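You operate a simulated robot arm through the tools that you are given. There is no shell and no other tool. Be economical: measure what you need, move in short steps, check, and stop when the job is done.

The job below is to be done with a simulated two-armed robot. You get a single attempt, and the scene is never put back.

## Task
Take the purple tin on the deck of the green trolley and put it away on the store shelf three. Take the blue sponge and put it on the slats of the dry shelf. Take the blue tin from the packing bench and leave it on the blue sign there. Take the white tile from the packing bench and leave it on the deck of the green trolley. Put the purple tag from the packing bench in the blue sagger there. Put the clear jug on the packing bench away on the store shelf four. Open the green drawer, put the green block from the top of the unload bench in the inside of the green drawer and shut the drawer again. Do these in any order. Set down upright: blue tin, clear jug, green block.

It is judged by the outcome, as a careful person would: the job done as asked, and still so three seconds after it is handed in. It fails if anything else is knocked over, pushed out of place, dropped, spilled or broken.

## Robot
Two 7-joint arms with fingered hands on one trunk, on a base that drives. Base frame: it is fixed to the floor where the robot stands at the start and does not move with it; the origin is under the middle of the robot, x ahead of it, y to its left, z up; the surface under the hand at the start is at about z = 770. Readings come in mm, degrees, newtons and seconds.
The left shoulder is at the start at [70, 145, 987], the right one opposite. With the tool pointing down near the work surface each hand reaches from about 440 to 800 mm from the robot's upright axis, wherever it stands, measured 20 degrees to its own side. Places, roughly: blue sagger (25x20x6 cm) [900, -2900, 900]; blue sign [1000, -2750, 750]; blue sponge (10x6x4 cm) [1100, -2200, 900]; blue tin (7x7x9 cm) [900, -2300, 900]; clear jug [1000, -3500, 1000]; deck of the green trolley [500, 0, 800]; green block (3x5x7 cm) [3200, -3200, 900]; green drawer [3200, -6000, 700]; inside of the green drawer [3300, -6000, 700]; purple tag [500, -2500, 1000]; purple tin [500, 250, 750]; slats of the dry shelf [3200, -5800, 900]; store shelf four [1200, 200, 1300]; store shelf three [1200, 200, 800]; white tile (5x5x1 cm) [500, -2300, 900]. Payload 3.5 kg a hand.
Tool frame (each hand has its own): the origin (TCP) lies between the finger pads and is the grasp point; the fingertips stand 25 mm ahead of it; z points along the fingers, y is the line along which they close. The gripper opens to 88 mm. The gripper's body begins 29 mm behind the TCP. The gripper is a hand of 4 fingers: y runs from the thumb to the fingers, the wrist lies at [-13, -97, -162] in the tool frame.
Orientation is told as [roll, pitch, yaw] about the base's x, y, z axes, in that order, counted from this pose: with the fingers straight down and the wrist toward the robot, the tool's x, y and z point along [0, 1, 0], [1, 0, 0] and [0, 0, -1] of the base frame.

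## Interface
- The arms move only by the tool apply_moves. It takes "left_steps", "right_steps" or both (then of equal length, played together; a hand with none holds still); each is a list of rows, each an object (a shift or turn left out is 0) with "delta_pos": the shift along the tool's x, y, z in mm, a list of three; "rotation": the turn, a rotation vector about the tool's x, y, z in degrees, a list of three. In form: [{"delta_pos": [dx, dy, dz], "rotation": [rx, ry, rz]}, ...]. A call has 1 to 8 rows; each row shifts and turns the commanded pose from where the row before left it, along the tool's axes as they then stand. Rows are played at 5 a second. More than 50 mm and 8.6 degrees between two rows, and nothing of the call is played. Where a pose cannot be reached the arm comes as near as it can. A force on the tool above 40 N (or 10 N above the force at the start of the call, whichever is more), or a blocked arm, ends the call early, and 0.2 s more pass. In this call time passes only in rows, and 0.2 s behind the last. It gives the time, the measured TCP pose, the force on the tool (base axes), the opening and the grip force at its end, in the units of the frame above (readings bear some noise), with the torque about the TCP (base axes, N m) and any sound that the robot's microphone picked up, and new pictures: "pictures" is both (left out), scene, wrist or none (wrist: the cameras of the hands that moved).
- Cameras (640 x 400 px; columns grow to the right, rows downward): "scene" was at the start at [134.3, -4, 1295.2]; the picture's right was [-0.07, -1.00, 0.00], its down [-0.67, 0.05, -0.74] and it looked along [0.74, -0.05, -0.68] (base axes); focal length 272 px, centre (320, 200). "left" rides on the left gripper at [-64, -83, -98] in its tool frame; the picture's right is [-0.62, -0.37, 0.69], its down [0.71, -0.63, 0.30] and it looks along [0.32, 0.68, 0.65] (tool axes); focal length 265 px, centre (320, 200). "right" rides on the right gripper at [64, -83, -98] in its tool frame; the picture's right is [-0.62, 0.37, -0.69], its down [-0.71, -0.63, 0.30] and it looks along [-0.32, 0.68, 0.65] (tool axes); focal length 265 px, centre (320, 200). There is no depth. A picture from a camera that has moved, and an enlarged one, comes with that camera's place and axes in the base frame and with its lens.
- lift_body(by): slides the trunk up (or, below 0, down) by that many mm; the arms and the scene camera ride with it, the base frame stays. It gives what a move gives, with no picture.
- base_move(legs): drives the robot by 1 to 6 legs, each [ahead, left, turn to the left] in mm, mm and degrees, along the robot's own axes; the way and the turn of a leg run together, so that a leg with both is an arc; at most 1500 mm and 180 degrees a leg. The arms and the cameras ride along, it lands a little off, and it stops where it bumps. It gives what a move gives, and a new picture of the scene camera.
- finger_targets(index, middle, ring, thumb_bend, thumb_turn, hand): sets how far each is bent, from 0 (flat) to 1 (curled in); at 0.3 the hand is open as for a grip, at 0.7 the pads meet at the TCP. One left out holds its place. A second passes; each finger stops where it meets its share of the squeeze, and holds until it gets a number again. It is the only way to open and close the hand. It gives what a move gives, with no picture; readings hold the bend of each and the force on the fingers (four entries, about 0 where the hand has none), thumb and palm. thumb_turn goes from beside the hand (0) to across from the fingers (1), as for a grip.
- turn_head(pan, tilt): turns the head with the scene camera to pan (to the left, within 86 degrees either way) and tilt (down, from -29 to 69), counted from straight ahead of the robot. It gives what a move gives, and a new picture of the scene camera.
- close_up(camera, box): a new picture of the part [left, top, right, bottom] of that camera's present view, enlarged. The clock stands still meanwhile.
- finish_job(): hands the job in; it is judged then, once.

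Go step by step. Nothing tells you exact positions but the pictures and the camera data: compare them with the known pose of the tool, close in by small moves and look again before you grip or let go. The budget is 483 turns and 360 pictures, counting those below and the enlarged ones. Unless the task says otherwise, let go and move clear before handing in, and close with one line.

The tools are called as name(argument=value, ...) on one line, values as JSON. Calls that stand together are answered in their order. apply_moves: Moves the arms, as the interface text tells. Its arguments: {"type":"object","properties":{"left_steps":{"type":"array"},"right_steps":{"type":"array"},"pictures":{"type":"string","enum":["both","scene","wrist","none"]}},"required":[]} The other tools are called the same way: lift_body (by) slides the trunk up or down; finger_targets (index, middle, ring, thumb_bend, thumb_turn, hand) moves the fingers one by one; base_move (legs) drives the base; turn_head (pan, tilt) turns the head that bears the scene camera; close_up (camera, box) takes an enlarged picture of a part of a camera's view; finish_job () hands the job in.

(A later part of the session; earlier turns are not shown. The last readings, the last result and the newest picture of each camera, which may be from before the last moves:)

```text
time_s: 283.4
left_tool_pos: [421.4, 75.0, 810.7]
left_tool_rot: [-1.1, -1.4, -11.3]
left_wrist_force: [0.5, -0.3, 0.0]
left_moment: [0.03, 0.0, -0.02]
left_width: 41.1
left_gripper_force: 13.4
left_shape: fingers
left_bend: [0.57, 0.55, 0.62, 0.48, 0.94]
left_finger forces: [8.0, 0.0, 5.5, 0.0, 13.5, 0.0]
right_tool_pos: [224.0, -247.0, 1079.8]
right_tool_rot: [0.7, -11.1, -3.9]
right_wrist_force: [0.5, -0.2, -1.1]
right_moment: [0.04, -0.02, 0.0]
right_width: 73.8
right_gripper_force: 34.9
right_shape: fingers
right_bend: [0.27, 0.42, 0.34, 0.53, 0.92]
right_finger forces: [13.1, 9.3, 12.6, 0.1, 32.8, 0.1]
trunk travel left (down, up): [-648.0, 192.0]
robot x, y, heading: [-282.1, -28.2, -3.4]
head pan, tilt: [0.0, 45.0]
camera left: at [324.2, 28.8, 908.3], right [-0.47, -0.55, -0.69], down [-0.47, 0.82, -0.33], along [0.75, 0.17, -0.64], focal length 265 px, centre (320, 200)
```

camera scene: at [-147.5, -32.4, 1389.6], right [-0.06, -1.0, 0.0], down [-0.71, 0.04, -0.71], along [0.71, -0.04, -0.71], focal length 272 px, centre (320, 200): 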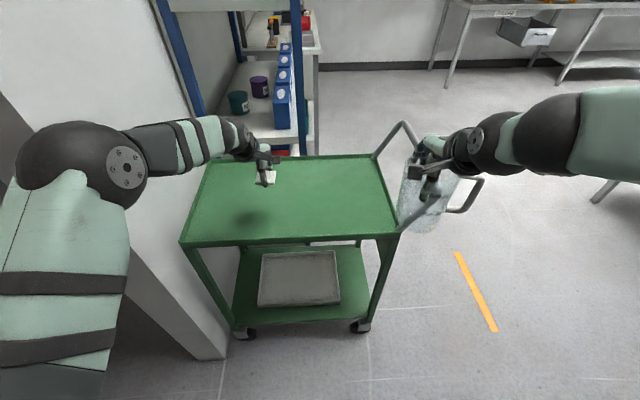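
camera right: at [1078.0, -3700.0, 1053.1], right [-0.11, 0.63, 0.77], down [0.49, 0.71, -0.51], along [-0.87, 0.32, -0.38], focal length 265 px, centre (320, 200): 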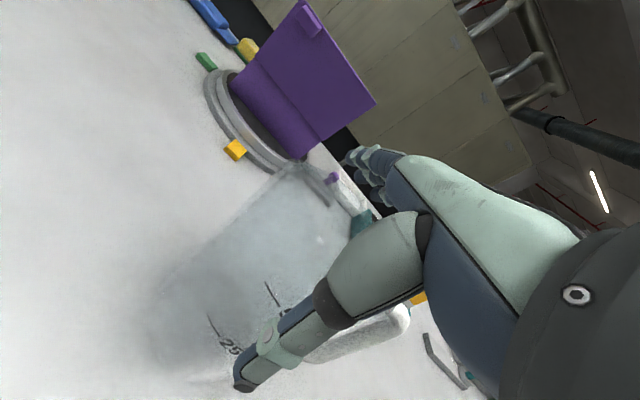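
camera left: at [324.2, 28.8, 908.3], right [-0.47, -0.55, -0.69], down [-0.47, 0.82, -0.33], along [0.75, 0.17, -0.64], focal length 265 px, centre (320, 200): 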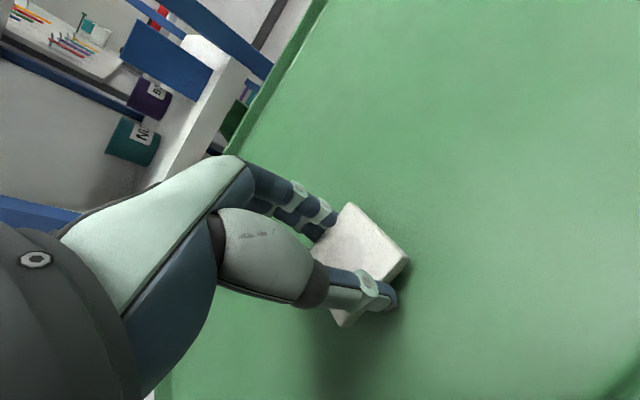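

apply_moves(left_steps=[{"delta_pos": [0, 0, 4]}, {"delta_pos": [0, 0, 4]}, {"delta_pos": [0, 0, 3]}, {"delta_pos": [0, 0, 3]}, {"delta_pos": [0, 0, 3]}, {"delta_pos": [0, 0, 0]}], pictures="wrist")

```text
time_s: 284.8
left_tool_pos: [421.7, 72.2, 797.0]
left_tool_rot: [-1.1, -1.8, -11.0]
left_wrist_force: [1.3, 0.4, 12.8]
left_moment: [0.0, -0.25, 0.0]
left_width: 40.7
left_gripper_force: 19.6
left_shape: fingers
left_bend: [0.57, 0.54, 0.62, 0.48, 0.94]
left_finger forces: [8.3, 11.2, 5.5, 0.0, 13.8, 0.1]
right_tool_pos: [222.0, -246.4, 1080.7]
right_tool_rot: [0.9, -11.2, -3.8]
right_wrist_force: [-0.5, -0.1, -2.1]
right_moment: [0.05, 0.01, 0.0]
right_width: 73.4
right_gripper_force: 33.5
right_shape: fingers
right_bend: [0.27, 0.42, 0.34, 0.53, 0.92]
right_finger forces: [13.1, 9.3, 12.7, 0.0, 32.8, 0.1]
trunk travel left (down, up): [-648.0, 192.0]
robot x, y, heading: [-279.2, -25.8, -3.3]
head pan, tilt: [0.0, 45.0]
camera left: at [323.9, 28.1, 894.3], right [-0.46, -0.55, -0.69], down [-0.47, 0.82, -0.34], along [0.75, 0.17, -0.64], focal length 265 px, centre (320, 200)
```

left: 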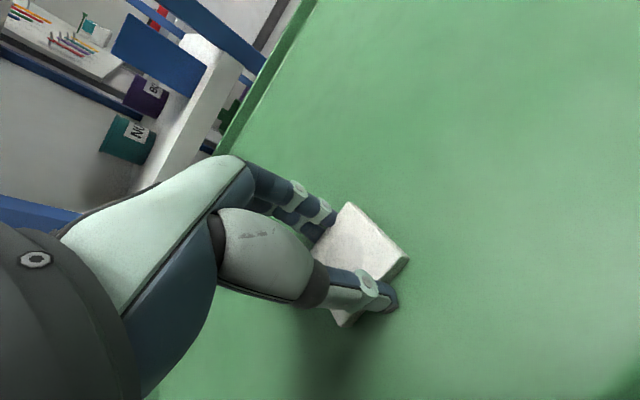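

finger_targets(hand="left", middle=0.1)

apply_moves(left_steps=[{"delta_pos": [0, 0, 2]}, {"delta_pos": [0, 0, 2]}, {"delta_pos": [0, 0, 2]}, {"delta_pos": [0, 0, 0]}], pictures="wrist")

```text
time_s: 285.8
left_tool_pos: [420.8, 72.5, 796.6]
left_tool_rot: [-1.1, -1.7, -11.3]
left_wrist_force: [4.0, 0.6, 17.3]
left_moment: [-0.19, -0.22, 0.01]
left_width: 40.9
left_gripper_force: 20.7
left_shape: fingers
left_bend: [0.57, 0.1, 0.62, 0.49, 0.94]
left_finger forces: [19.5, 0.0, 6.4, 0.1, 15.3, 0.0]
right_tool_pos: [221.5, -246.3, 1081.0]
right_tool_rot: [0.9, -11.2, -3.8]
right_wrist_force: [0.5, 0.2, -1.0]
right_moment: [0.03, -0.01, 0.01]
right_width: 73.4
right_gripper_force: 33.8
right_shape: fingers
right_bend: [0.27, 0.42, 0.34, 0.53, 0.92]
right_finger forces: [13.1, 9.3, 12.5, 0.0, 32.8, 0.0]
trunk travel left (down, up): [-648.0, 192.0]
robot x, y, heading: [-279.5, -27.6, -3.4]
head pan, tilt: [0.0, 45.0]
```

```text
time_s: 286.8
left_tool_pos: [422.7, 74.1, 797.1]
left_tool_rot: [-1.0, -2.2, -11.1]
left_wrist_force: [3.2, 1.4, 31.5]
left_moment: [0.07, 1.02, 0.06]
left_width: 40.9
left_gripper_force: 27.0
left_shape: fingers
left_bend: [0.57, 0.1, 0.62, 0.49, 0.94]
left_finger forces: [9.8, 0.0, 5.4, 0.0, 38.6, 0.1]
right_tool_pos: [218.6, -247.5, 1082.0]
right_tool_rot: [0.9, -11.4, -3.8]
right_wrist_force: [-0.1, -0.3, -0.5]
right_moment: [0.04, 0.01, 0.01]
right_width: 73.6
right_gripper_force: 34.1
right_shape: fingers
right_bend: [0.27, 0.42, 0.34, 0.53, 0.92]
right_finger forces: [13.2, 9.2, 12.6, 0.1, 32.8, 0.0]
trunk travel left (down, up): [-648.0, 192.0]
robot x, y, heading: [-280.9, -25.6, -3.6]
head pan, tilt: [0.0, 45.0]
camera left: at [322.6, 27.8, 893.2], right [-0.46, -0.55, -0.7], down [-0.47, 0.81, -0.34], along [0.76, 0.17, -0.63], focal length 265 px, centre (320, 200)
```

left: 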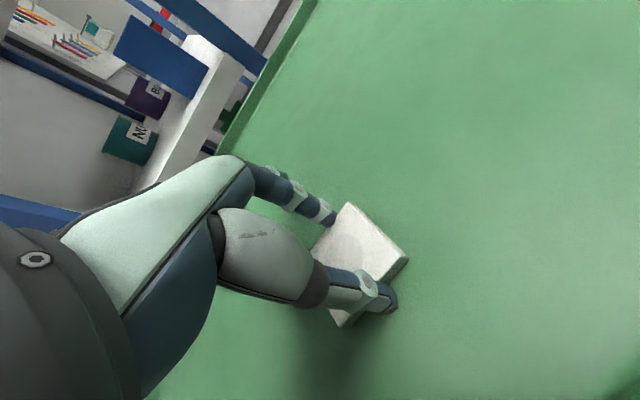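

Fully down. I ease off and release.

apply_moves(left_steps=[{"delta_pos": [0, 0, -4]}, {"delta_pos": [0, 0, 0]}], pictures="none")

finger_targets(hand="left", index=0.38, middle=0.3, ring=0.38, thumb_bend=0.38)

apply_moves(left_steps=[{"delta_pos": [0, 0, -15]}, {"delta_pos": [0, 0, -35]}, {"delta_pos": [0, 0, -40]}, {"delta_pos": [0, 0, -40]}, {"delta_pos": [0, 0, -40]}, {"delta_pos": [0, 0, -40]}, {"delta_pos": [0, 0, 0]}], pictures="wrist")

```text
time_s: 287.4
left_tool_pos: [420.8, 73.0, 796.7]
left_tool_rot: [-1.2, -2.0, -11.2]
left_wrist_force: [5.5, -2.1, 22.8]
left_moment: [-0.16, 0.16, 0.02]
left_width: 40.7
left_gripper_force: 23.2
left_shape: fingers
left_bend: [0.57, 0.1, 0.62, 0.49, 0.94]
left_finger forces: [16.7, 0.0, 6.6, 0.0, 22.9, 0.0]
right_tool_pos: [220.2, -248.2, 1080.0]
right_tool_rot: [1.0, -11.3, -3.8]
right_wrist_force: [0.2, -0.2, -1.0]
right_moment: [0.04, 0.0, -0.04]
right_width: 73.6
right_gripper_force: 33.8
right_shape: fingers
right_bend: [0.27, 0.42, 0.34, 0.53, 0.92]
right_finger forces: [13.2, 9.2, 12.6, 0.0, 32.8, 0.1]
trunk travel left (down, up): [-648.0, 192.0]
robot x, y, heading: [-281.6, -27.5, -3.6]
head pan, tilt: [0.0, 45.0]
```

```text
time_s: 288.4
left_tool_pos: [420.1, 72.0, 797.3]
left_tool_rot: [-1.0, -1.8, -11.1]
left_wrist_force: [6.7, -6.5, 21.4]
left_moment: [-0.09, 0.73, 0.22]
left_width: 62.4
left_gripper_force: 11.3
left_shape: fingers
left_bend: [0.38, 0.3, 0.38, 0.43, 0.95]
left_finger forces: [0.0, 0.0, 0.0, 0.1, 22.8, 0.1]
right_tool_pos: [219.9, -247.5, 1079.6]
right_tool_rot: [0.9, -11.2, -3.8]
right_wrist_force: [-0.1, 0.1, -2.1]
right_moment: [0.02, -0.01, -0.03]
right_width: 73.3
right_gripper_force: 34.0
right_shape: fingers
right_bend: [0.27, 0.42, 0.34, 0.53, 0.92]
right_finger forces: [13.1, 9.3, 12.6, 0.0, 32.8, 0.1]
trunk travel left (down, up): [-648.0, 192.0]
robot x, y, heading: [-278.8, -28.7, -3.5]
head pan, tilt: [0.0, 45.0]
```

```text
time_s: 290.0
left_tool_pos: [416.8, 76.8, 1002.3]
left_tool_rot: [-1.2, -1.4, -11.2]
left_wrist_force: [-0.2, 0.0, 1.0]
left_moment: [0.0, 0.03, 0.03]
left_width: 67.4
left_gripper_force: 0.1
left_shape: fingers
left_bend: [0.38, 0.3, 0.38, 0.38, 0.97]
left_finger forces: [0.0, 0.1, 0.1, 0.0, 0.1, 0.0]
right_tool_pos: [223.8, -246.4, 1078.0]
right_tool_rot: [0.8, -11.1, -3.8]
right_wrist_force: [0.5, 0.2, -2.5]
right_moment: [0.04, -0.04, -0.03]
right_width: 73.8
right_gripper_force: 34.0
right_shape: fingers
right_bend: [0.27, 0.42, 0.34, 0.53, 0.92]
right_finger forces: [13.0, 9.3, 12.6, 0.0, 32.7, 0.1]
trunk travel left (down, up): [-648.0, 192.0]
robot x, y, heading: [-279.0, -29.2, -3.8]
head pan, tilt: [0.0, 45.0]
camera left: at [319.3, 31.7, 1099.8], right [-0.47, -0.55, -0.69], down [-0.47, 0.82, -0.33], along [0.75, 0.17, -0.64], focal length 265 px, centre (320, 200)
```

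left: 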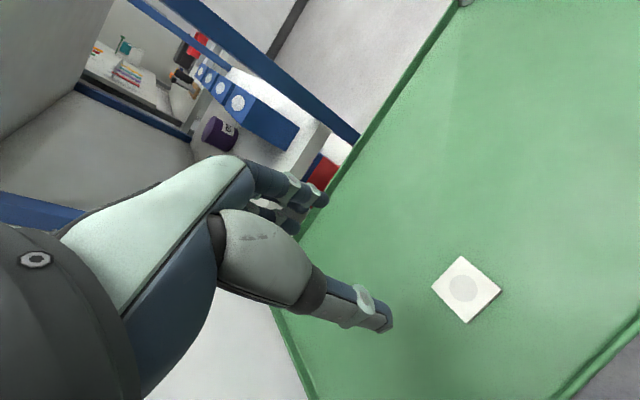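

The tile is on the deck. I retract the left hand and drive to the rack with the jug.

apply_moves(left_steps=[{"delta_pos": [0, -45, 0]}, {"delta_pos": [0, -45, 0]}, {"delta_pos": [0, -45, 0]}, {"delta_pos": [0, -45, 0]}, {"delta_pos": [0, -45, 0]}, {"delta_pos": [0, -20, 0]}], pictures="none")

base_move(legs=[[-80, 0, 3.5], [0, -1050, 0], [1480, 0, 0], [0, 0, 90]])

turn_head(pan=-10, tilt=10)

```text
time_s: 291.4
left_tool_pos: [176.9, 127.5, 996.6]
left_tool_rot: [-1.1, -1.4, -11.2]
left_wrist_force: [-0.3, 0.4, 0.1]
left_moment: [-0.02, 0.01, -0.02]
left_width: 67.7
left_gripper_force: 0.2
left_shape: fingers
left_bend: [0.38, 0.3, 0.38, 0.38, 0.97]
left_finger forces: [0.0, 0.1, 0.0, 0.0, 0.0, 0.1]
right_tool_pos: [223.5, -243.8, 1080.4]
right_tool_rot: [0.7, -11.0, -3.7]
right_wrist_force: [0.7, 0.7, -2.4]
right_moment: [0.03, -0.04, 0.0]
right_width: 73.3
right_gripper_force: 33.9
right_shape: fingers
right_bend: [0.27, 0.43, 0.34, 0.53, 0.92]
right_finger forces: [13.1, 9.3, 12.5, 0.0, 32.9, 0.1]
trunk travel left (down, up): [-648.0, 192.0]
robot x, y, heading: [-277.3, -25.6, -3.4]
head pan, tilt: [0.0, 45.0]
```

```text
time_s: 308.2
left_tool_pos: [980.7, -622.1, 995.7]
left_tool_rot: [-1.1, -1.4, 80.2]
left_wrist_force: [-0.3, -0.6, -0.4]
left_moment: [-0.02, 0.01, -0.01]
left_width: 67.5
left_gripper_force: 0.2
left_shape: fingers
left_bend: [0.38, 0.3, 0.38, 0.38, 0.97]
left_finger forces: [0.0, 0.0, 0.1, 0.0, 0.0, 0.1]
right_tool_pos: [1350.1, -565.8, 1079.3]
right_tool_rot: [0.8, -11.1, 87.5]
right_wrist_force: [0.5, -1.0, -2.1]
right_moment: [0.01, 0.06, 0.02]
right_width: 73.0
right_gripper_force: 32.1
right_shape: fingers
right_bend: [0.28, 0.43, 0.34, 0.53, 0.92]
right_finger forces: [12.5, 8.9, 12.0, 0.0, 30.9, 0.1]
trunk travel left (down, up): [-648.0, 192.0]
robot x, y, heading: [1142.2, -1075.4, 87.9]
head pan, tilt: [0.0, 45.0]
camera scene: at [1148.1, -941.5, 1389.6], right [1.0, -0.04, 0.0], down [-0.03, -0.71, -0.71], along [0.03, 0.71, -0.71], focal length 272 px, centre (320, 200)
```

scene: 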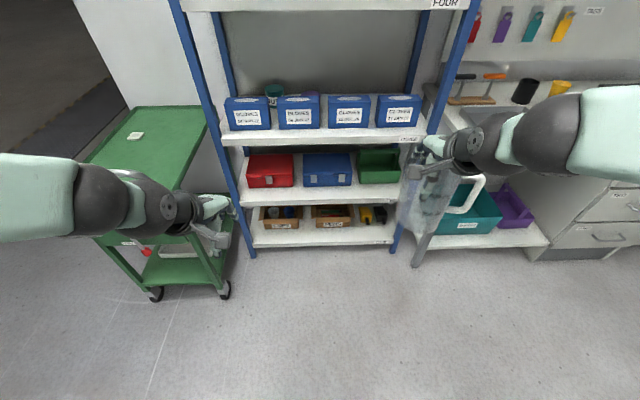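

```text
time_s: 309.2
left_tool_pos: [979.9, -621.7, 997.3]
left_tool_rot: [-1.0, -1.4, 80.2]
left_wrist_force: [-0.8, -0.5, 0.2]
left_moment: [0.01, -0.01, -0.01]
left_width: 67.6
left_gripper_force: 0.1
left_shape: fingers
left_bend: [0.38, 0.3, 0.38, 0.38, 0.97]
left_finger forces: [0.0, 0.0, 0.1, 0.0, 0.0, 0.1]
right_tool_pos: [1350.8, -567.0, 1078.7]
right_tool_rot: [0.7, -11.1, 87.6]
right_wrist_force: [0.0, -0.1, -1.3]
right_moment: [0.03, 0.04, 0.0]
right_width: 72.8
right_gripper_force: 32.3
right_shape: fingers
right_bend: [0.28, 0.43, 0.34, 0.53, 0.92]
right_finger forces: [12.6, 8.9, 12.0, 0.1, 30.9, 0.0]
trunk travel left (down, up): [-648.0, 192.0]
robot x, y, heading: [1142.5, -1072.9, 87.8]
head pan, tilt: [-10.0, 10.0]
camera scene: at [1164.5, -931.8, 1444.4], right [0.98, -0.21, 0.0], down [-0.04, -0.17, -0.98], along [0.21, 0.96, -0.17], focal length 272 px, centre (320, 200)
```

scene: 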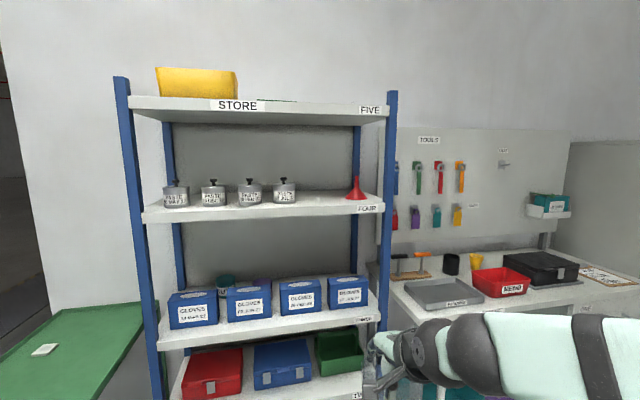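

I raise the trunk and the hand so that the jug clears shelf four, straighten the heading, and come closer.

lift_body(by=185)

apply_moves(right_steps=[{"delta_pos": [0, 8, -40]}, {"delta_pos": [0, 8, -40]}, {"delta_pos": [0, 8, -40]}, {"delta_pos": [0, 6, -32]}, {"delta_pos": [0, 0, 0]}], pictures="none")

base_move(legs=[[330, -30, 2.2]])

```text
time_s: 311.3
left_tool_pos: [981.4, -622.1, 1182.8]
left_tool_rot: [-1.1, -1.4, 80.2]
left_wrist_force: [-1.2, 0.6, 0.3]
left_moment: [-0.02, 0.01, 0.0]
left_width: 67.5
left_gripper_force: 0.1
left_shape: fingers
left_bend: [0.38, 0.3, 0.38, 0.38, 0.97]
left_finger forces: [0.1, 0.0, 0.1, 0.0, 0.0, 0.0]
right_tool_pos: [1351.3, -566.6, 1263.6]
right_tool_rot: [0.8, -11.1, 87.5]
right_wrist_force: [0.0, -0.8, -1.8]
right_moment: [-0.01, 0.03, 0.0]
right_width: 73.0
right_gripper_force: 32.0
right_shape: fingers
right_bend: [0.28, 0.43, 0.34, 0.53, 0.92]
right_finger forces: [12.5, 8.9, 12.0, 0.1, 30.8, 0.0]
trunk travel left (down, up): [-833.0, 7.0]
robot x, y, heading: [1139.5, -1076.2, 88.2]
head pan, tilt: [-10.0, 10.0]
```

```text
time_s: 312.5
left_tool_pos: [979.8, -622.1, 1182.5]
left_tool_rot: [-1.1, -1.4, 80.0]
left_wrist_force: [-0.1, -0.8, 0.4]
left_moment: [0.0, -0.01, 0.01]
left_width: 67.5
left_gripper_force: 0.0
left_shape: fingers
left_bend: [0.38, 0.3, 0.38, 0.38, 0.97]
left_finger forces: [0.0, 0.0, 0.0, 0.0, 0.1, 0.0]
right_tool_pos: [1353.2, -568.4, 1419.7]
right_tool_rot: [0.7, -11.1, 87.6]
right_wrist_force: [-0.1, 1.2, -1.9]
right_moment: [0.01, 0.05, 0.03]
right_width: 72.5
right_gripper_force: 31.5
right_shape: fingers
right_bend: [0.28, 0.43, 0.35, 0.53, 0.92]
right_finger forces: [12.3, 8.8, 11.9, 0.1, 30.5, 0.0]
trunk travel left (down, up): [-833.0, 7.0]
robot x, y, heading: [1140.3, -1074.3, 87.9]
head pan, tilt: [-10.0, 10.0]
```

```text
time_s: 314.6
left_tool_pos: [997.2, -302.9, 1183.2]
left_tool_rot: [-1.1, -1.5, 82.6]
left_wrist_force: [0.1, 0.3, 0.2]
left_moment: [0.0, -0.03, -0.04]
left_width: 67.5
left_gripper_force: 0.1
left_shape: fingers
left_bend: [0.38, 0.3, 0.38, 0.38, 0.97]
left_finger forces: [0.0, 0.0, 0.0, 0.0, 0.1, 0.0]
right_tool_pos: [1367.4, -234.2, 1420.3]
right_tool_rot: [0.7, -11.2, 89.9]
right_wrist_force: [-0.4, 0.1, -1.3]
right_moment: [0.05, 0.05, -0.01]
right_width: 72.5
right_gripper_force: 31.7
right_shape: fingers
right_bend: [0.28, 0.43, 0.35, 0.53, 0.92]
right_finger forces: [12.3, 8.8, 11.8, 0.0, 30.5, 0.1]
trunk travel left (down, up): [-833.0, 7.0]
robot x, y, heading: [1177.8, -744.7, 90.4]
head pan, tilt: [-10.0, 10.0]
camera scene: at [1193.6, -606.4, 1629.9], right [0.99, -0.17, 0.0], down [-0.03, -0.17, -0.99], along [0.17, 0.97, -0.17], focal length 272 px, centre (320, 200)
```

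scene: 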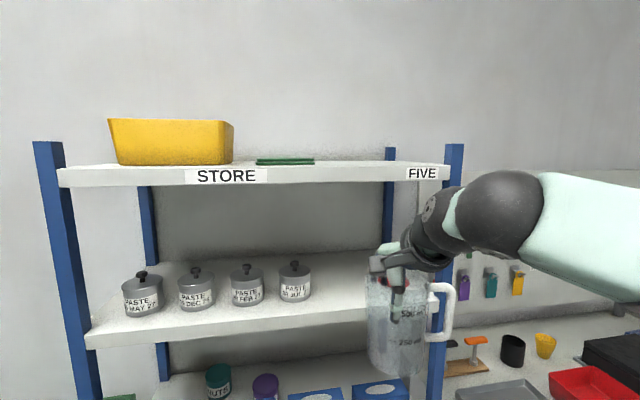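

Good view: bay between z≈1267 and 1567; jug bottom ≈1288. I advance 200 mm and look again.

base_move(legs=[[195, 0, 0]])

turn_head(pan=-30, tilt=15)

```text
time_s: 316.2
left_tool_pos: [995.8, -106.3, 1183.4]
left_tool_rot: [-1.2, -1.6, 82.4]
left_wrist_force: [-0.3, -0.1, 0.2]
left_moment: [0.0, 0.03, 0.02]
left_width: 67.6
left_gripper_force: 0.1
left_shape: fingers
left_bend: [0.38, 0.3, 0.38, 0.38, 0.97]
left_finger forces: [0.1, 0.0, 0.0, 0.0, 0.1, 0.1]
right_tool_pos: [1367.0, -37.2, 1420.8]
right_tool_rot: [0.8, -11.3, 89.9]
right_wrist_force: [-0.1, -1.0, -1.0]
right_moment: [-0.02, 0.03, 0.0]
right_width: 72.4
right_gripper_force: 31.8
right_shape: fingers
right_bend: [0.28, 0.43, 0.35, 0.53, 0.92]
right_finger forces: [12.3, 8.9, 11.9, 0.1, 30.5, 0.1]
trunk travel left (down, up): [-833.0, 7.0]
robot x, y, heading: [1176.8, -543.6, 90.2]
head pan, tilt: [-10.0, 10.0]
camera scene: at [1193.1, -410.6, 1630.1], right [0.99, -0.17, 0.0], down [-0.03, -0.17, -0.99], along [0.17, 0.97, -0.17], focal length 272 px, centre (320, 200)
```

scene: 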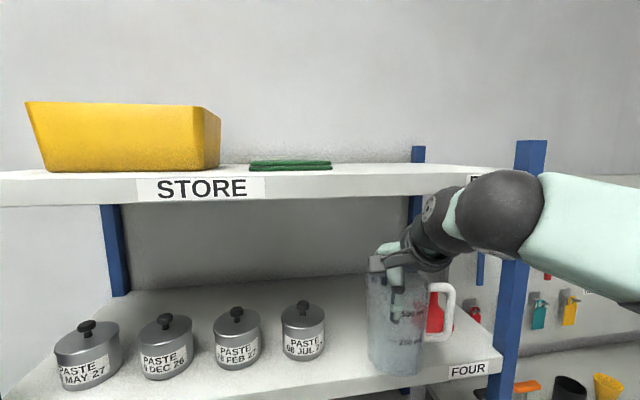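

```text
time_s: 317.1
left_tool_pos: [997.2, -103.0, 1180.5]
left_tool_rot: [-1.2, -1.3, 82.4]
left_wrist_force: [0.4, 0.3, 0.0]
left_moment: [0.0, 0.01, 0.03]
left_width: 67.6
left_gripper_force: 0.1
left_shape: fingers
left_bend: [0.38, 0.3, 0.38, 0.38, 0.97]
left_finger forces: [0.0, 0.0, 0.0, 0.0, 0.0, 0.0]
right_tool_pos: [1366.1, -32.0, 1419.4]
right_tool_rot: [0.8, -11.2, 89.9]
right_wrist_force: [-0.2, 0.4, -1.3]
right_moment: [0.01, 0.01, 0.01]
right_width: 72.5
right_gripper_force: 31.5
right_shape: fingers
right_bend: [0.28, 0.43, 0.35, 0.53, 0.92]
right_finger forces: [12.4, 8.8, 12.0, 0.1, 30.5, 0.0]
trunk travel left (down, up): [-833.0, 7.0]
robot x, y, heading: [1176.0, -550.9, 90.2]
head pan, tilt: [-30.0, 15.0]
camera scene: at [1223.6, -414.8, 1621.3], right [0.87, -0.5, 0.0], down [-0.13, -0.23, -0.97], along [0.48, 0.84, -0.26], focal length 272 px, centre (320, 200)
```

scene: 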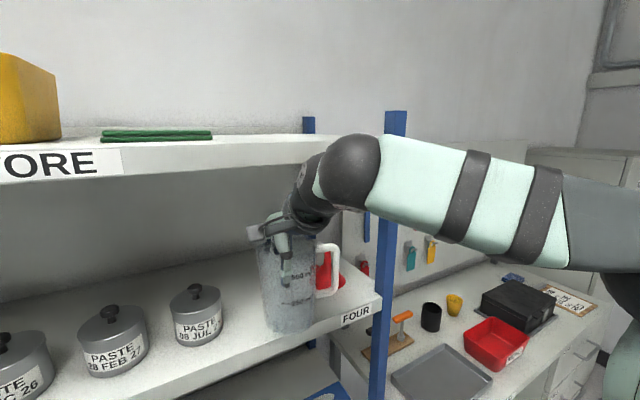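

The forearm joint next to the wrist sits close to shelf five's edge. I back off and lower the trunk while raising the hand, so the forearm comes up from below.

base_move(legs=[[-200, 0, 0]])

lift_body(by=-160)

apply_moves(right_steps=[{"delta_pos": [0, 8, -39]}, {"delta_pos": [0, 8, -39]}, {"delta_pos": [0, 8, -39]}, {"delta_pos": [0, 8, -39]}, {"delta_pos": [0, 0, 0]}], pictures="scene")

```text
time_s: 318.7
left_tool_pos: [997.1, -301.5, 1180.4]
left_tool_rot: [-1.1, -1.2, 82.4]
left_wrist_force: [-0.4, -0.4, 0.2]
left_moment: [0.02, 0.03, -0.01]
left_width: 67.4
left_gripper_force: 0.0
left_shape: fingers
left_bend: [0.38, 0.3, 0.38, 0.38, 0.97]
left_finger forces: [0.0, 0.0, 0.0, 0.0, 0.0, 0.0]
right_tool_pos: [1367.5, -230.8, 1417.9]
right_tool_rot: [0.8, -10.9, 89.6]
right_wrist_force: [0.1, 0.1, -2.3]
right_moment: [0.01, 0.02, -0.01]
right_width: 72.4
right_gripper_force: 31.8
right_shape: fingers
right_bend: [0.28, 0.43, 0.35, 0.53, 0.92]
right_finger forces: [12.4, 8.8, 12.0, 0.0, 30.4, 0.0]
trunk travel left (down, up): [-833.0, 7.0]
robot x, y, heading: [1181.3, -752.3, 90.2]
head pan, tilt: [-30.0, 15.0]
camera scene: at [1224.6, -612.9, 1620.9], right [0.87, -0.5, 0.0], down [-0.13, -0.23, -0.96], along [0.48, 0.84, -0.26], focal length 272 px, centre (320, 200)
```

scene: 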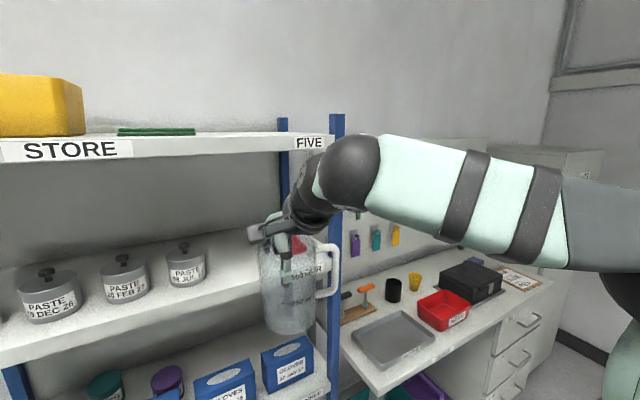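

```text
time_s: 320.5
left_tool_pos: [997.4, -304.5, 1022.0]
left_tool_rot: [-1.1, -1.3, 82.4]
left_wrist_force: [0.7, 0.1, -0.5]
left_moment: [0.0, 0.03, 0.01]
left_width: 67.8
left_gripper_force: 0.1
left_shape: fingers
left_bend: [0.38, 0.3, 0.38, 0.38, 0.97]
left_finger forces: [0.0, 0.1, 0.0, 0.0, 0.0, 0.0]
right_tool_pos: [1368.5, -235.3, 1259.5]
right_tool_rot: [0.7, -11.0, 89.6]
right_wrist_force: [0.7, 0.8, -1.2]
right_moment: [-0.01, 0.07, -0.01]
right_width: 72.3
right_gripper_force: 31.5
right_shape: fingers
right_bend: [0.28, 0.43, 0.35, 0.53, 0.92]
right_finger forces: [12.3, 8.7, 11.9, 0.0, 30.5, 0.0]
trunk travel left (down, up): [-673.0, 167.0]
robot x, y, heading: [1177.9, -753.9, 90.1]
head pan, tilt: [-30.0, 15.0]
```

```text
time_s: 321.7
left_tool_pos: [999.0, -305.1, 1022.2]
left_tool_rot: [-1.1, -1.3, 82.3]
left_wrist_force: [-0.4, 0.1, -0.5]
left_moment: [0.01, -0.03, 0.01]
left_width: 67.7
left_gripper_force: 0.0
left_shape: fingers
left_bend: [0.38, 0.3, 0.38, 0.38, 0.97]
left_finger forces: [0.0, 0.0, 0.0, 0.0, 0.0, 0.0]
right_tool_pos: [1372.7, -234.9, 1420.7]
right_tool_rot: [0.8, -11.1, 89.9]
right_wrist_force: [0.3, -0.3, -0.9]
right_moment: [0.03, 0.09, -0.02]
right_width: 72.2
right_gripper_force: 30.6
right_shape: fingers
right_bend: [0.28, 0.43, 0.35, 0.53, 0.92]
right_finger forces: [12.0, 8.7, 11.6, 0.0, 29.3, 0.0]
trunk travel left (down, up): [-673.0, 167.0]
robot x, y, heading: [1177.8, -750.1, 90.1]
head pan, tilt: [-30.0, 15.0]
camera scene: at [1225.4, -618.6, 1461.4], right [0.87, -0.5, 0.0], down [-0.13, -0.22, -0.97], along [0.48, 0.84, -0.26], focal length 272 px, centre (320, 200)
```

scene: 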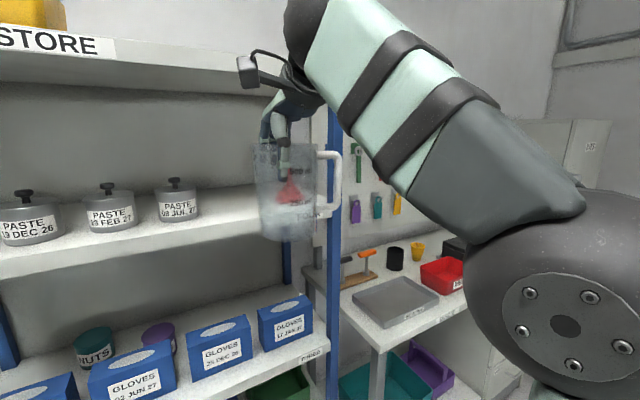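

Now the forearm slopes back and down, well clear of shelf five. I advance again.

base_move(legs=[[200, 0, 0]])

turn_head(pan=-15, tilt=0)

```text
time_s: 323.3
left_tool_pos: [996.9, -101.8, 1023.1]
left_tool_rot: [-1.1, -1.5, 82.4]
left_wrist_force: [0.5, -0.4, 0.4]
left_moment: [0.0, 0.01, 0.01]
left_width: 67.4
left_gripper_force: 0.0
left_shape: fingers
left_bend: [0.38, 0.3, 0.38, 0.38, 0.97]
left_finger forces: [0.0, 0.1, 0.0, 0.0, 0.0, 0.1]
right_tool_pos: [1371.6, -31.0, 1421.3]
right_tool_rot: [0.8, -11.2, 89.7]
right_wrist_force: [0.6, -0.1, -0.1]
right_moment: [0.02, 0.05, 0.02]
right_width: 71.9
right_gripper_force: 30.3
right_shape: fingers
right_bend: [0.28, 0.43, 0.35, 0.53, 0.92]
right_finger forces: [12.0, 8.5, 11.5, 0.0, 29.4, 0.1]
trunk travel left (down, up): [-673.0, 167.0]
robot x, y, heading: [1174.0, -549.5, 90.1]
head pan, tilt: [-30.0, 15.0]
camera scene: at [1224.2, -416.0, 1461.6], right [0.87, -0.5, 0.0], down [-0.13, -0.22, -0.97], along [0.48, 0.84, -0.26], focal length 272 px, centre (320, 200)
```

scene: 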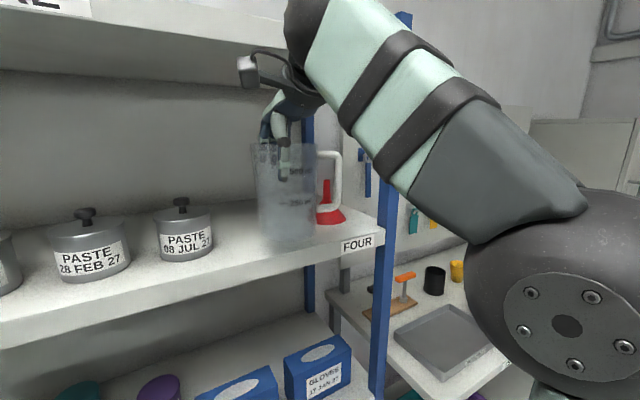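

```text
time_s: 324.1
left_tool_pos: [996.6, -99.4, 1021.3]
left_tool_rot: [-1.1, -1.3, 82.4]
left_wrist_force: [0.1, -0.4, 0.5]
left_moment: [0.0, 0.04, -0.01]
left_width: 67.8
left_gripper_force: 0.0
left_shape: fingers
left_bend: [0.38, 0.3, 0.38, 0.38, 0.97]
left_finger forces: [0.1, 0.0, 0.0, 0.0, 0.0, 0.0]
right_tool_pos: [1371.1, -28.9, 1421.2]
right_tool_rot: [0.7, -11.1, 89.7]
right_wrist_force: [0.2, 0.1, -1.3]
right_moment: [0.01, 0.06, -0.02]
right_width: 71.7
right_gripper_force: 31.1
right_shape: fingers
right_bend: [0.28, 0.43, 0.35, 0.53, 0.92]
right_finger forces: [12.0, 8.6, 11.7, 0.0, 29.4, 0.0]
trunk travel left (down, up): [-673.0, 167.0]
robot x, y, heading: [1172.5, -545.7, 89.8]
head pan, tilt: [-15.0, 0.0]
camera scene: at [1200.9, -406.9, 1485.4], right [0.97, -0.26, 0.0], down [0.0, 0.0, -1.0], along [0.26, 0.97, 0.0], focal length 272 px, centre (320, 200)
```

scene: 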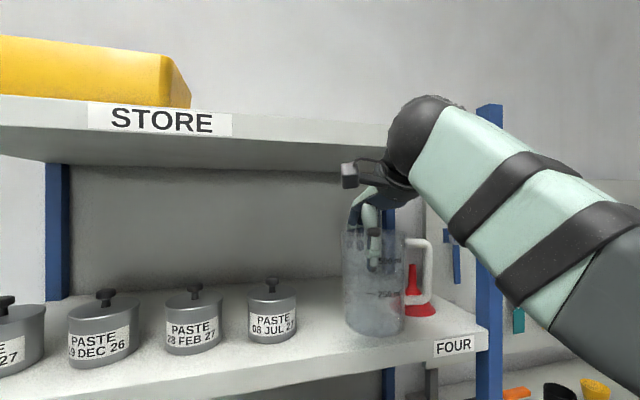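

Clear picture: the hand fits beneath shelf five. I push forward 52 mm with the arm.

apply_moves(right_steps=[{"delta_pos": [2, 17, 3.3]}, {"delta_pos": [2, 17, 3.3]}, {"delta_pos": [2, 17, 3.3]}, {"delta_pos": [0, 0, 0]}])

```text
time_s: 325.1
left_tool_pos: [997.6, -99.5, 1023.2]
left_tool_rot: [-1.1, -1.3, 82.4]
left_wrist_force: [-0.3, 0.1, -0.2]
left_moment: [0.0, 0.0, 0.03]
left_width: 67.6
left_gripper_force: 0.0
left_shape: fingers
left_bend: [0.38, 0.3, 0.38, 0.38, 0.97]
left_finger forces: [0.1, 0.0, 0.0, 0.0, 0.0, 0.0]
right_tool_pos: [1365.3, 23.6, 1420.9]
right_tool_rot: [0.8, -11.2, 89.7]
right_wrist_force: [-0.7, -0.2, -2.1]
right_moment: [0.02, 0.03, 0.01]
right_width: 71.8
right_gripper_force: 30.8
right_shape: fingers
right_bend: [0.28, 0.43, 0.35, 0.53, 0.92]
right_finger forces: [12.0, 8.5, 11.6, 0.1, 29.4, 0.0]
trunk travel left (down, up): [-673.0, 167.0]
robot x, y, heading: [1178.0, -544.6, 89.9]
head pan, tilt: [-15.0, 0.0]
camera scene: at [1200.7, -408.3, 1485.6], right [0.97, -0.26, 0.0], down [0.0, 0.0, -1.0], along [0.26, 0.97, 0.0], focal length 272 px, centre (320, 200)
camera right: at [1303.4, -78.1, 1501.5], right [0.63, 0.23, 0.74], down [0.71, -0.56, -0.43], along [0.32, 0.8, -0.51], focal length 265 px, centre (320, 200)
```

scene: 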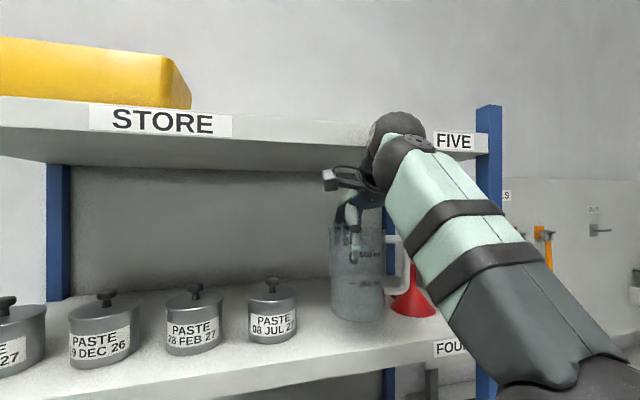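
right: 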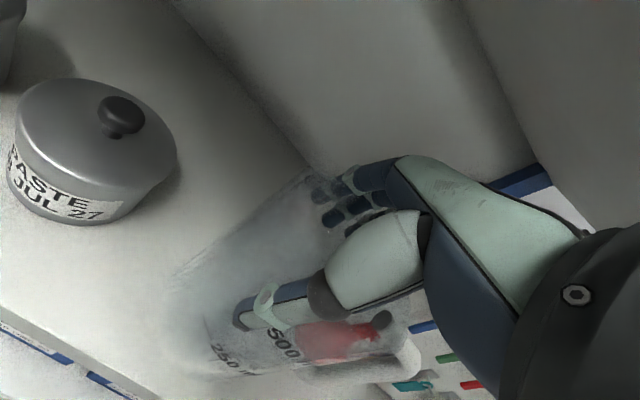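

Inside the bay with no contact. I lower slowly onto the shelf.

apply_moves(right_steps=[{"delta_pos": [0, -1.4, 7]}, {"delta_pos": [0, -1, 5]}, {"delta_pos": [0, -0.8, 4]}, {"delta_pos": [0, -0.6, 3]}, {"delta_pos": [0, 0, 0]}], pictures="none")

apply_moves(right_steps=[{"delta_pos": [0, -0.6, 3]}, {"delta_pos": [0, -0.6, 3]}, {"delta_pos": [0, 0, 0]}], pictures="scene")

```text
time_s: 326.3
left_tool_pos: [996.9, -99.6, 1022.5]
left_tool_rot: [-1.1, -1.4, 82.4]
left_wrist_force: [0.1, 0.0, 0.5]
left_moment: [0.0, 0.01, -0.02]
left_width: 67.9
left_gripper_force: 0.0
left_shape: fingers
left_bend: [0.38, 0.3, 0.38, 0.38, 0.97]
left_finger forces: [0.0, 0.0, 0.0, 0.1, 0.0, 0.1]
right_tool_pos: [1365.4, 22.3, 1401.1]
right_tool_rot: [0.8, -11.0, 89.7]
right_wrist_force: [0.0, -0.8, -1.2]
right_moment: [0.0, 0.01, -0.01]
right_width: 71.6
right_gripper_force: 31.3
right_shape: fingers
right_bend: [0.28, 0.43, 0.35, 0.53, 0.92]
right_finger forces: [12.0, 8.5, 11.6, 0.0, 29.1, 0.1]
trunk travel left (down, up): [-673.0, 167.0]
robot x, y, heading: [1178.0, -550.3, 90.0]
head pan, tilt: [-15.0, 0.0]
```

```text
time_s: 327.1
left_tool_pos: [997.3, -101.7, 1021.6]
left_tool_rot: [-1.1, -1.4, 82.3]
left_wrist_force: [0.5, 1.2, -0.3]
left_moment: [-0.05, 0.02, -0.01]
left_width: 67.5
left_gripper_force: 0.1
left_shape: fingers
left_bend: [0.38, 0.3, 0.38, 0.38, 0.97]
left_finger forces: [0.0, 0.1, 0.0, 0.0, 0.1, 0.1]
right_tool_pos: [1365.1, 22.9, 1395.9]
right_tool_rot: [0.8, -11.2, 89.7]
right_wrist_force: [-0.3, 0.2, -1.6]
right_moment: [0.0, 0.02, 0.0]
right_width: 71.9
right_gripper_force: 30.9
right_shape: fingers
right_bend: [0.28, 0.43, 0.35, 0.53, 0.92]
right_finger forces: [11.9, 8.5, 11.7, 0.0, 29.2, 0.1]
trunk travel left (down, up): [-673.0, 167.0]
robot x, y, heading: [1175.0, -545.0, 90.2]
head pan, tilt: [-15.0, 0.0]
camera scene: at [1200.7, -407.7, 1485.5], right [0.97, -0.26, 0.0], down [0.0, 0.0, -1.0], along [0.26, 0.97, 0.0], focal length 272 px, centre (320, 200)
```

scene: 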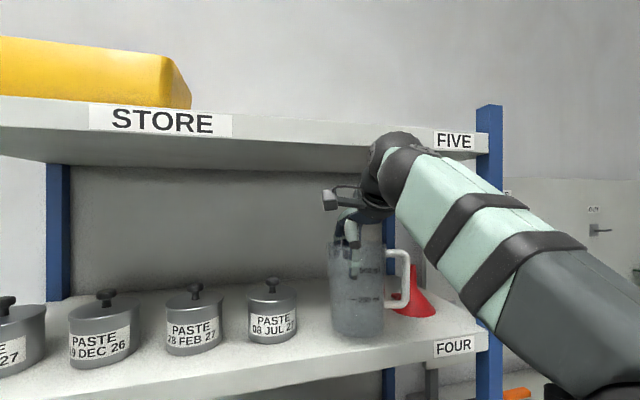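

apply_moves(right_steps=[{"delta_pos": [0, -0.6, 3]}, {"delta_pos": [0, -0.6, 3]}, {"delta_pos": [0, -0.6, 3]}, {"delta_pos": [0, 0, 0]}], pictures="none")

close_up(camera="scene", box=[280, 200, 480, 380])

```text
time_s: 328.1
left_tool_pos: [997.6, -100.4, 1022.5]
left_tool_rot: [-1.1, -1.3, 82.3]
left_wrist_force: [-0.5, -0.7, 0.0]
left_moment: [0.0, 0.0, 0.01]
left_width: 67.8
left_gripper_force: 0.0
left_shape: fingers
left_bend: [0.38, 0.3, 0.38, 0.38, 0.97]
left_finger forces: [0.1, 0.0, 0.0, 0.0, 0.1, 0.0]
right_tool_pos: [1365.2, 23.0, 1385.9]
right_tool_rot: [0.8, -11.2, 89.7]
right_wrist_force: [-0.5, -0.5, -1.9]
right_moment: [-0.01, 0.02, 0.01]
right_width: 71.5
right_gripper_force: 31.0
right_shape: fingers
right_bend: [0.28, 0.43, 0.35, 0.53, 0.92]
right_finger forces: [11.9, 8.5, 11.6, 0.0, 29.2, 0.0]
trunk travel left (down, up): [-673.0, 167.0]
robot x, y, heading: [1176.9, -548.0, 89.8]
head pan, tilt: [-15.0, 0.0]
```

```text
2.22 times, centred on (380, 290) of scene
camera zoom: at [1200.7, -407.8, 1485.5], right [0.97, -0.26, 0.0], down [0.0, 0.0, -1.0], along [0.26, 0.97, 0.0], focal length 604 px, centre (187, 0)
```

zoom: 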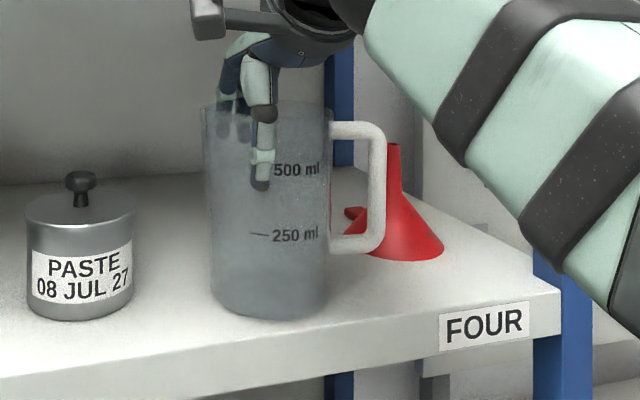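

apply_moves(right_steps=[{"delta_pos": [0, -0.6, 3]}, {"delta_pos": [0, -0.6, 3]}, {"delta_pos": [0, -0.6, 3]}, {"delta_pos": [0, 0, 0]}], pictures="none")

close_up(camera="scene", box=[280, 200, 480, 380])

```text
time_s: 329.1
left_tool_pos: [994.8, -103.7, 1022.5]
left_tool_rot: [-1.1, -1.7, 82.4]
left_wrist_force: [0.0, 0.1, -0.4]
left_moment: [0.0, -0.02, 0.01]
left_width: 67.8
left_gripper_force: 0.0
left_shape: fingers
left_bend: [0.38, 0.3, 0.38, 0.38, 0.97]
left_finger forces: [0.0, 0.1, 0.0, 0.1, 0.0, 0.0]
right_tool_pos: [1361.9, 18.4, 1383.3]
right_tool_rot: [0.8, -11.9, 89.7]
right_wrist_force: [-2.0, 8.1, 32.6]
right_moment: [-0.36, -0.17, 0.11]
right_width: 72.0
right_gripper_force: 36.5
right_shape: fingers
right_bend: [0.27, 0.43, 0.33, 0.53, 0.93]
right_finger forces: [16.4, 10.6, 14.2, 0.0, 33.0, 0.0]
trunk travel left (down, up): [-673.0, 167.0]
robot x, y, heading: [1175.8, -549.4, 90.3]
head pan, tilt: [-15.0, 0.0]
```

```text
2.22 times, centred on (380, 290) of scene
camera zoom: at [1198.0, -411.5, 1486.4], right [0.97, -0.26, 0.0], down [0.0, 0.0, -1.0], along [0.26, 0.97, 0.0], focal length 604 px, centre (187, 0)
```

zoom: 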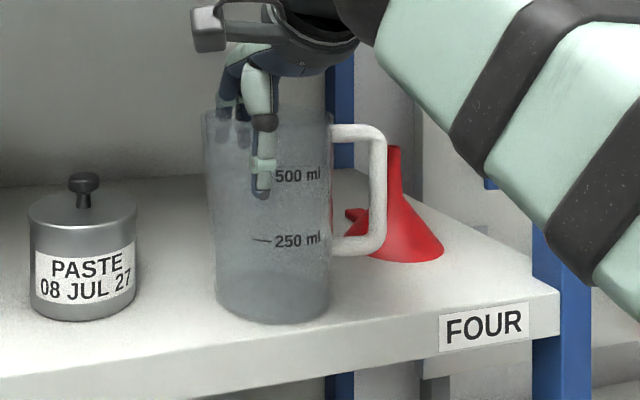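

Touching, but only ~8 mm from the front edge. I lift a little, move 18 mm deeper and set down again.

apply_moves(right_steps=[{"delta_pos": [0, 1.6, -8]}, {"delta_pos": [0, 0, 0]}, {"delta_pos": [0, 9, 1.8]}, {"delta_pos": [0, 9, 1.8]}, {"delta_pos": [0, 4, 0.8]}, {"delta_pos": [0, 0, 0]}], pictures="scene")

```text
time_s: 330.5
left_tool_pos: [997.0, -100.7, 1021.3]
left_tool_rot: [-1.1, -1.4, 82.3]
left_wrist_force: [0.2, -0.7, 0.0]
left_moment: [-0.02, 0.05, 0.04]
left_width: 67.5
left_gripper_force: 0.0
left_shape: fingers
left_bend: [0.38, 0.3, 0.38, 0.38, 0.97]
left_finger forces: [0.1, 0.0, 0.1, 0.0, 0.0, 0.0]
right_tool_pos: [1363.7, 44.5, 1385.8]
right_tool_rot: [0.8, -11.0, 89.7]
right_wrist_force: [0.4, -1.4, 1.7]
right_moment: [0.01, -0.09, -0.03]
right_width: 71.0
right_gripper_force: 32.4
right_shape: fingers
right_bend: [0.28, 0.43, 0.34, 0.52, 0.93]
right_finger forces: [12.2, 8.7, 12.1, 0.1, 31.6, 0.1]
trunk travel left (down, up): [-673.0, 167.0]
robot x, y, heading: [1173.1, -545.2, 90.1]
head pan, tilt: [-15.0, 0.0]
camera scene: at [1200.7, -409.0, 1485.6], right [0.97, -0.26, 0.0], down [0.0, 0.0, -1.0], along [0.26, 0.97, 0.0], focal length 272 px, centre (320, 200)
```

scene: 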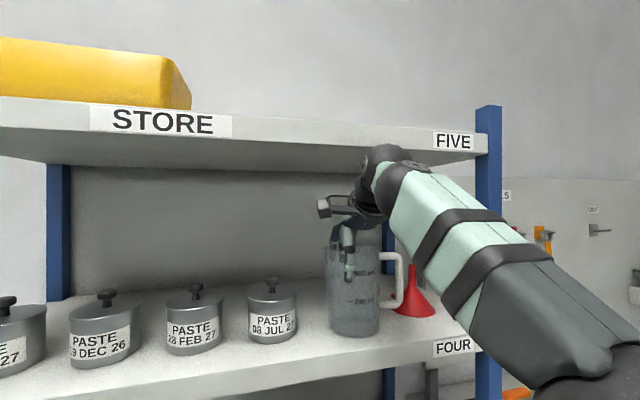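

apply_moves(right_steps=[{"delta_pos": [0, -0.5, 2.5]}, {"delta_pos": [0, 0, 0]}], pictures="none")

finger_targets(hand="right", index=0.2, middle=0.3, ring=0.27, thumb_bend=0.4)

finger_targets(hand="right", index=0.06, middle=0.08, ring=0.08, thumb_bend=0.08)

close_up(camera="scene", box=[280, 130, 480, 380])

```text
time_s: 331.1
left_tool_pos: [997.8, -101.4, 1022.5]
left_tool_rot: [-1.1, -1.5, 82.2]
left_wrist_force: [-0.5, -1.0, 0.2]
left_moment: [-0.01, 0.02, 0.02]
left_width: 67.6
left_gripper_force: 0.1
left_shape: fingers
left_bend: [0.38, 0.3, 0.38, 0.38, 0.97]
left_finger forces: [0.0, 0.0, 0.0, 0.1, 0.0, 0.1]
right_tool_pos: [1364.4, 44.4, 1384.0]
right_tool_rot: [0.9, -11.4, 89.6]
right_wrist_force: [0.8, -1.0, 5.1]
right_moment: [0.21, -0.18, -0.02]
right_width: 71.0
right_gripper_force: 32.3
right_shape: fingers
right_bend: [0.28, 0.43, 0.34, 0.52, 0.93]
right_finger forces: [12.6, 9.0, 12.0, 0.1, 31.2, 0.0]
trunk travel left (down, up): [-673.0, 167.0]
robot x, y, heading: [1179.6, -548.3, 90.2]
head pan, tilt: [-15.0, 0.0]
```

```text
time_s: 332.1
left_tool_pos: [997.1, -101.3, 1022.4]
left_tool_rot: [-1.1, -1.5, 82.3]
left_wrist_force: [-0.9, 0.2, 0.3]
left_moment: [0.01, -0.02, -0.04]
left_width: 67.5
left_gripper_force: 0.1
left_shape: fingers
left_bend: [0.38, 0.3, 0.38, 0.38, 0.97]
left_finger forces: [0.0, 0.0, 0.1, 0.0, 0.1, 0.0]
right_tool_pos: [1365.2, 43.7, 1383.4]
right_tool_rot: [0.7, -11.2, 89.7]
right_wrist_force: [-0.4, -0.5, 3.2]
right_moment: [-0.15, 0.1, -0.01]
right_width: 89.8
right_gripper_force: 5.8
right_shape: fingers
right_bend: [0.2, 0.3, 0.25, 0.39, 0.96]
right_finger forces: [0.0, 0.3, 3.6, 0.0, 7.1, 0.0]
trunk travel left (down, up): [-673.0, 167.0]
robot x, y, heading: [1177.0, -548.5, 89.9]
head pan, tilt: [-15.0, 0.0]
```

```text
time_s: 333.1
left_tool_pos: [998.0, -100.5, 1022.4]
left_tool_rot: [-1.2, -1.3, 82.2]
left_wrist_force: [-0.2, 1.0, 0.2]
left_moment: [0.03, 0.0, 0.02]
left_width: 67.6
left_gripper_force: 0.0
left_shape: fingers
left_bend: [0.38, 0.3, 0.38, 0.38, 0.97]
left_finger forces: [0.0, 0.1, 0.1, 0.0, 0.0, 0.0]
right_tool_pos: [1364.9, 45.4, 1383.5]
right_tool_rot: [0.9, -11.1, 89.7]
right_wrist_force: [0.5, 0.0, 0.7]
right_moment: [-0.03, -0.02, 0.01]
right_width: 124.7
right_gripper_force: 0.0
right_shape: fingers
right_bend: [0.06, 0.08, 0.08, 0.08, 0.97]
right_finger forces: [0.1, 0.0, 0.0, 0.1, 0.0, 0.0]
trunk travel left (down, up): [-673.0, 167.0]
robot x, y, heading: [1176.3, -548.1, 90.1]
head pan, tilt: [-15.0, 0.0]
```

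```text
1.60 times, centred on (380, 255) of scene
camera zoom: at [1200.7, -407.9, 1485.5], right [0.97, -0.26, 0.0], down [0.0, 0.0, -1.0], along [0.26, 0.97, 0.0], focal length 435 px, centre (224, 112)
```

zoom: 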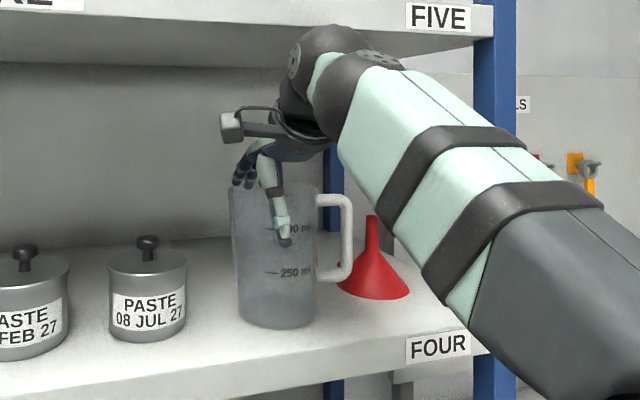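

The jug stands. I lift the hand out with a slight extra pitch to keep clear of both the rim and shelf five.

apply_moves(right_steps=[{"delta_pos": [0, 1.5, -7.9], "rotation": [-3.5, 0, 0]}, {"delta_pos": [0, 2, -7.7], "rotation": [-3.5, 0, 0]}, {"delta_pos": [0, 3.1, -9.5]}, {"delta_pos": [0, 0, 0]}], pictures="none")

close_up(camera="scene", box=[280, 130, 480, 380])

```text
time_s: 334.1
left_tool_pos: [997.6, -100.8, 1022.5]
left_tool_rot: [-1.1, -1.4, 82.3]
left_wrist_force: [0.4, -0.7, -0.3]
left_moment: [-0.01, 0.03, 0.03]
left_width: 67.4
left_gripper_force: 0.0
left_shape: fingers
left_bend: [0.38, 0.3, 0.38, 0.38, 0.97]
left_finger forces: [0.0, 0.0, 0.0, 0.0, 0.1, 0.0]
right_tool_pos: [1365.0, 44.8, 1408.7]
right_tool_rot: [0.9, -18.2, 89.6]
right_wrist_force: [0.5, 0.0, 0.1]
right_moment: [-0.01, -0.02, 0.01]
right_width: 124.8
right_gripper_force: 0.1
right_shape: fingers
right_bend: [0.06, 0.08, 0.08, 0.08, 0.97]
right_finger forces: [0.0, 0.1, 0.0, 0.0, 0.0, 0.0]
trunk travel left (down, up): [-673.0, 167.0]
robot x, y, heading: [1173.9, -544.7, 89.9]
head pan, tilt: [-15.0, 0.0]
```

```text
1.60 times, centred on (380, 255) of scene
camera zoom: at [1200.7, -408.3, 1485.6], right [0.97, -0.26, 0.0], down [0.0, 0.0, -1.0], along [0.26, 0.97, 0.0], focal length 435 px, centre (224, 112)
```

zoom: 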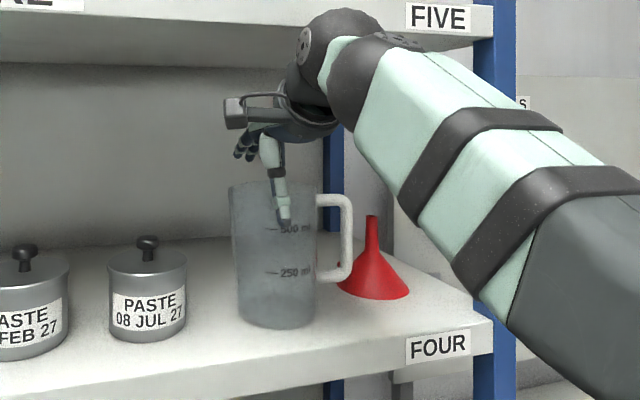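

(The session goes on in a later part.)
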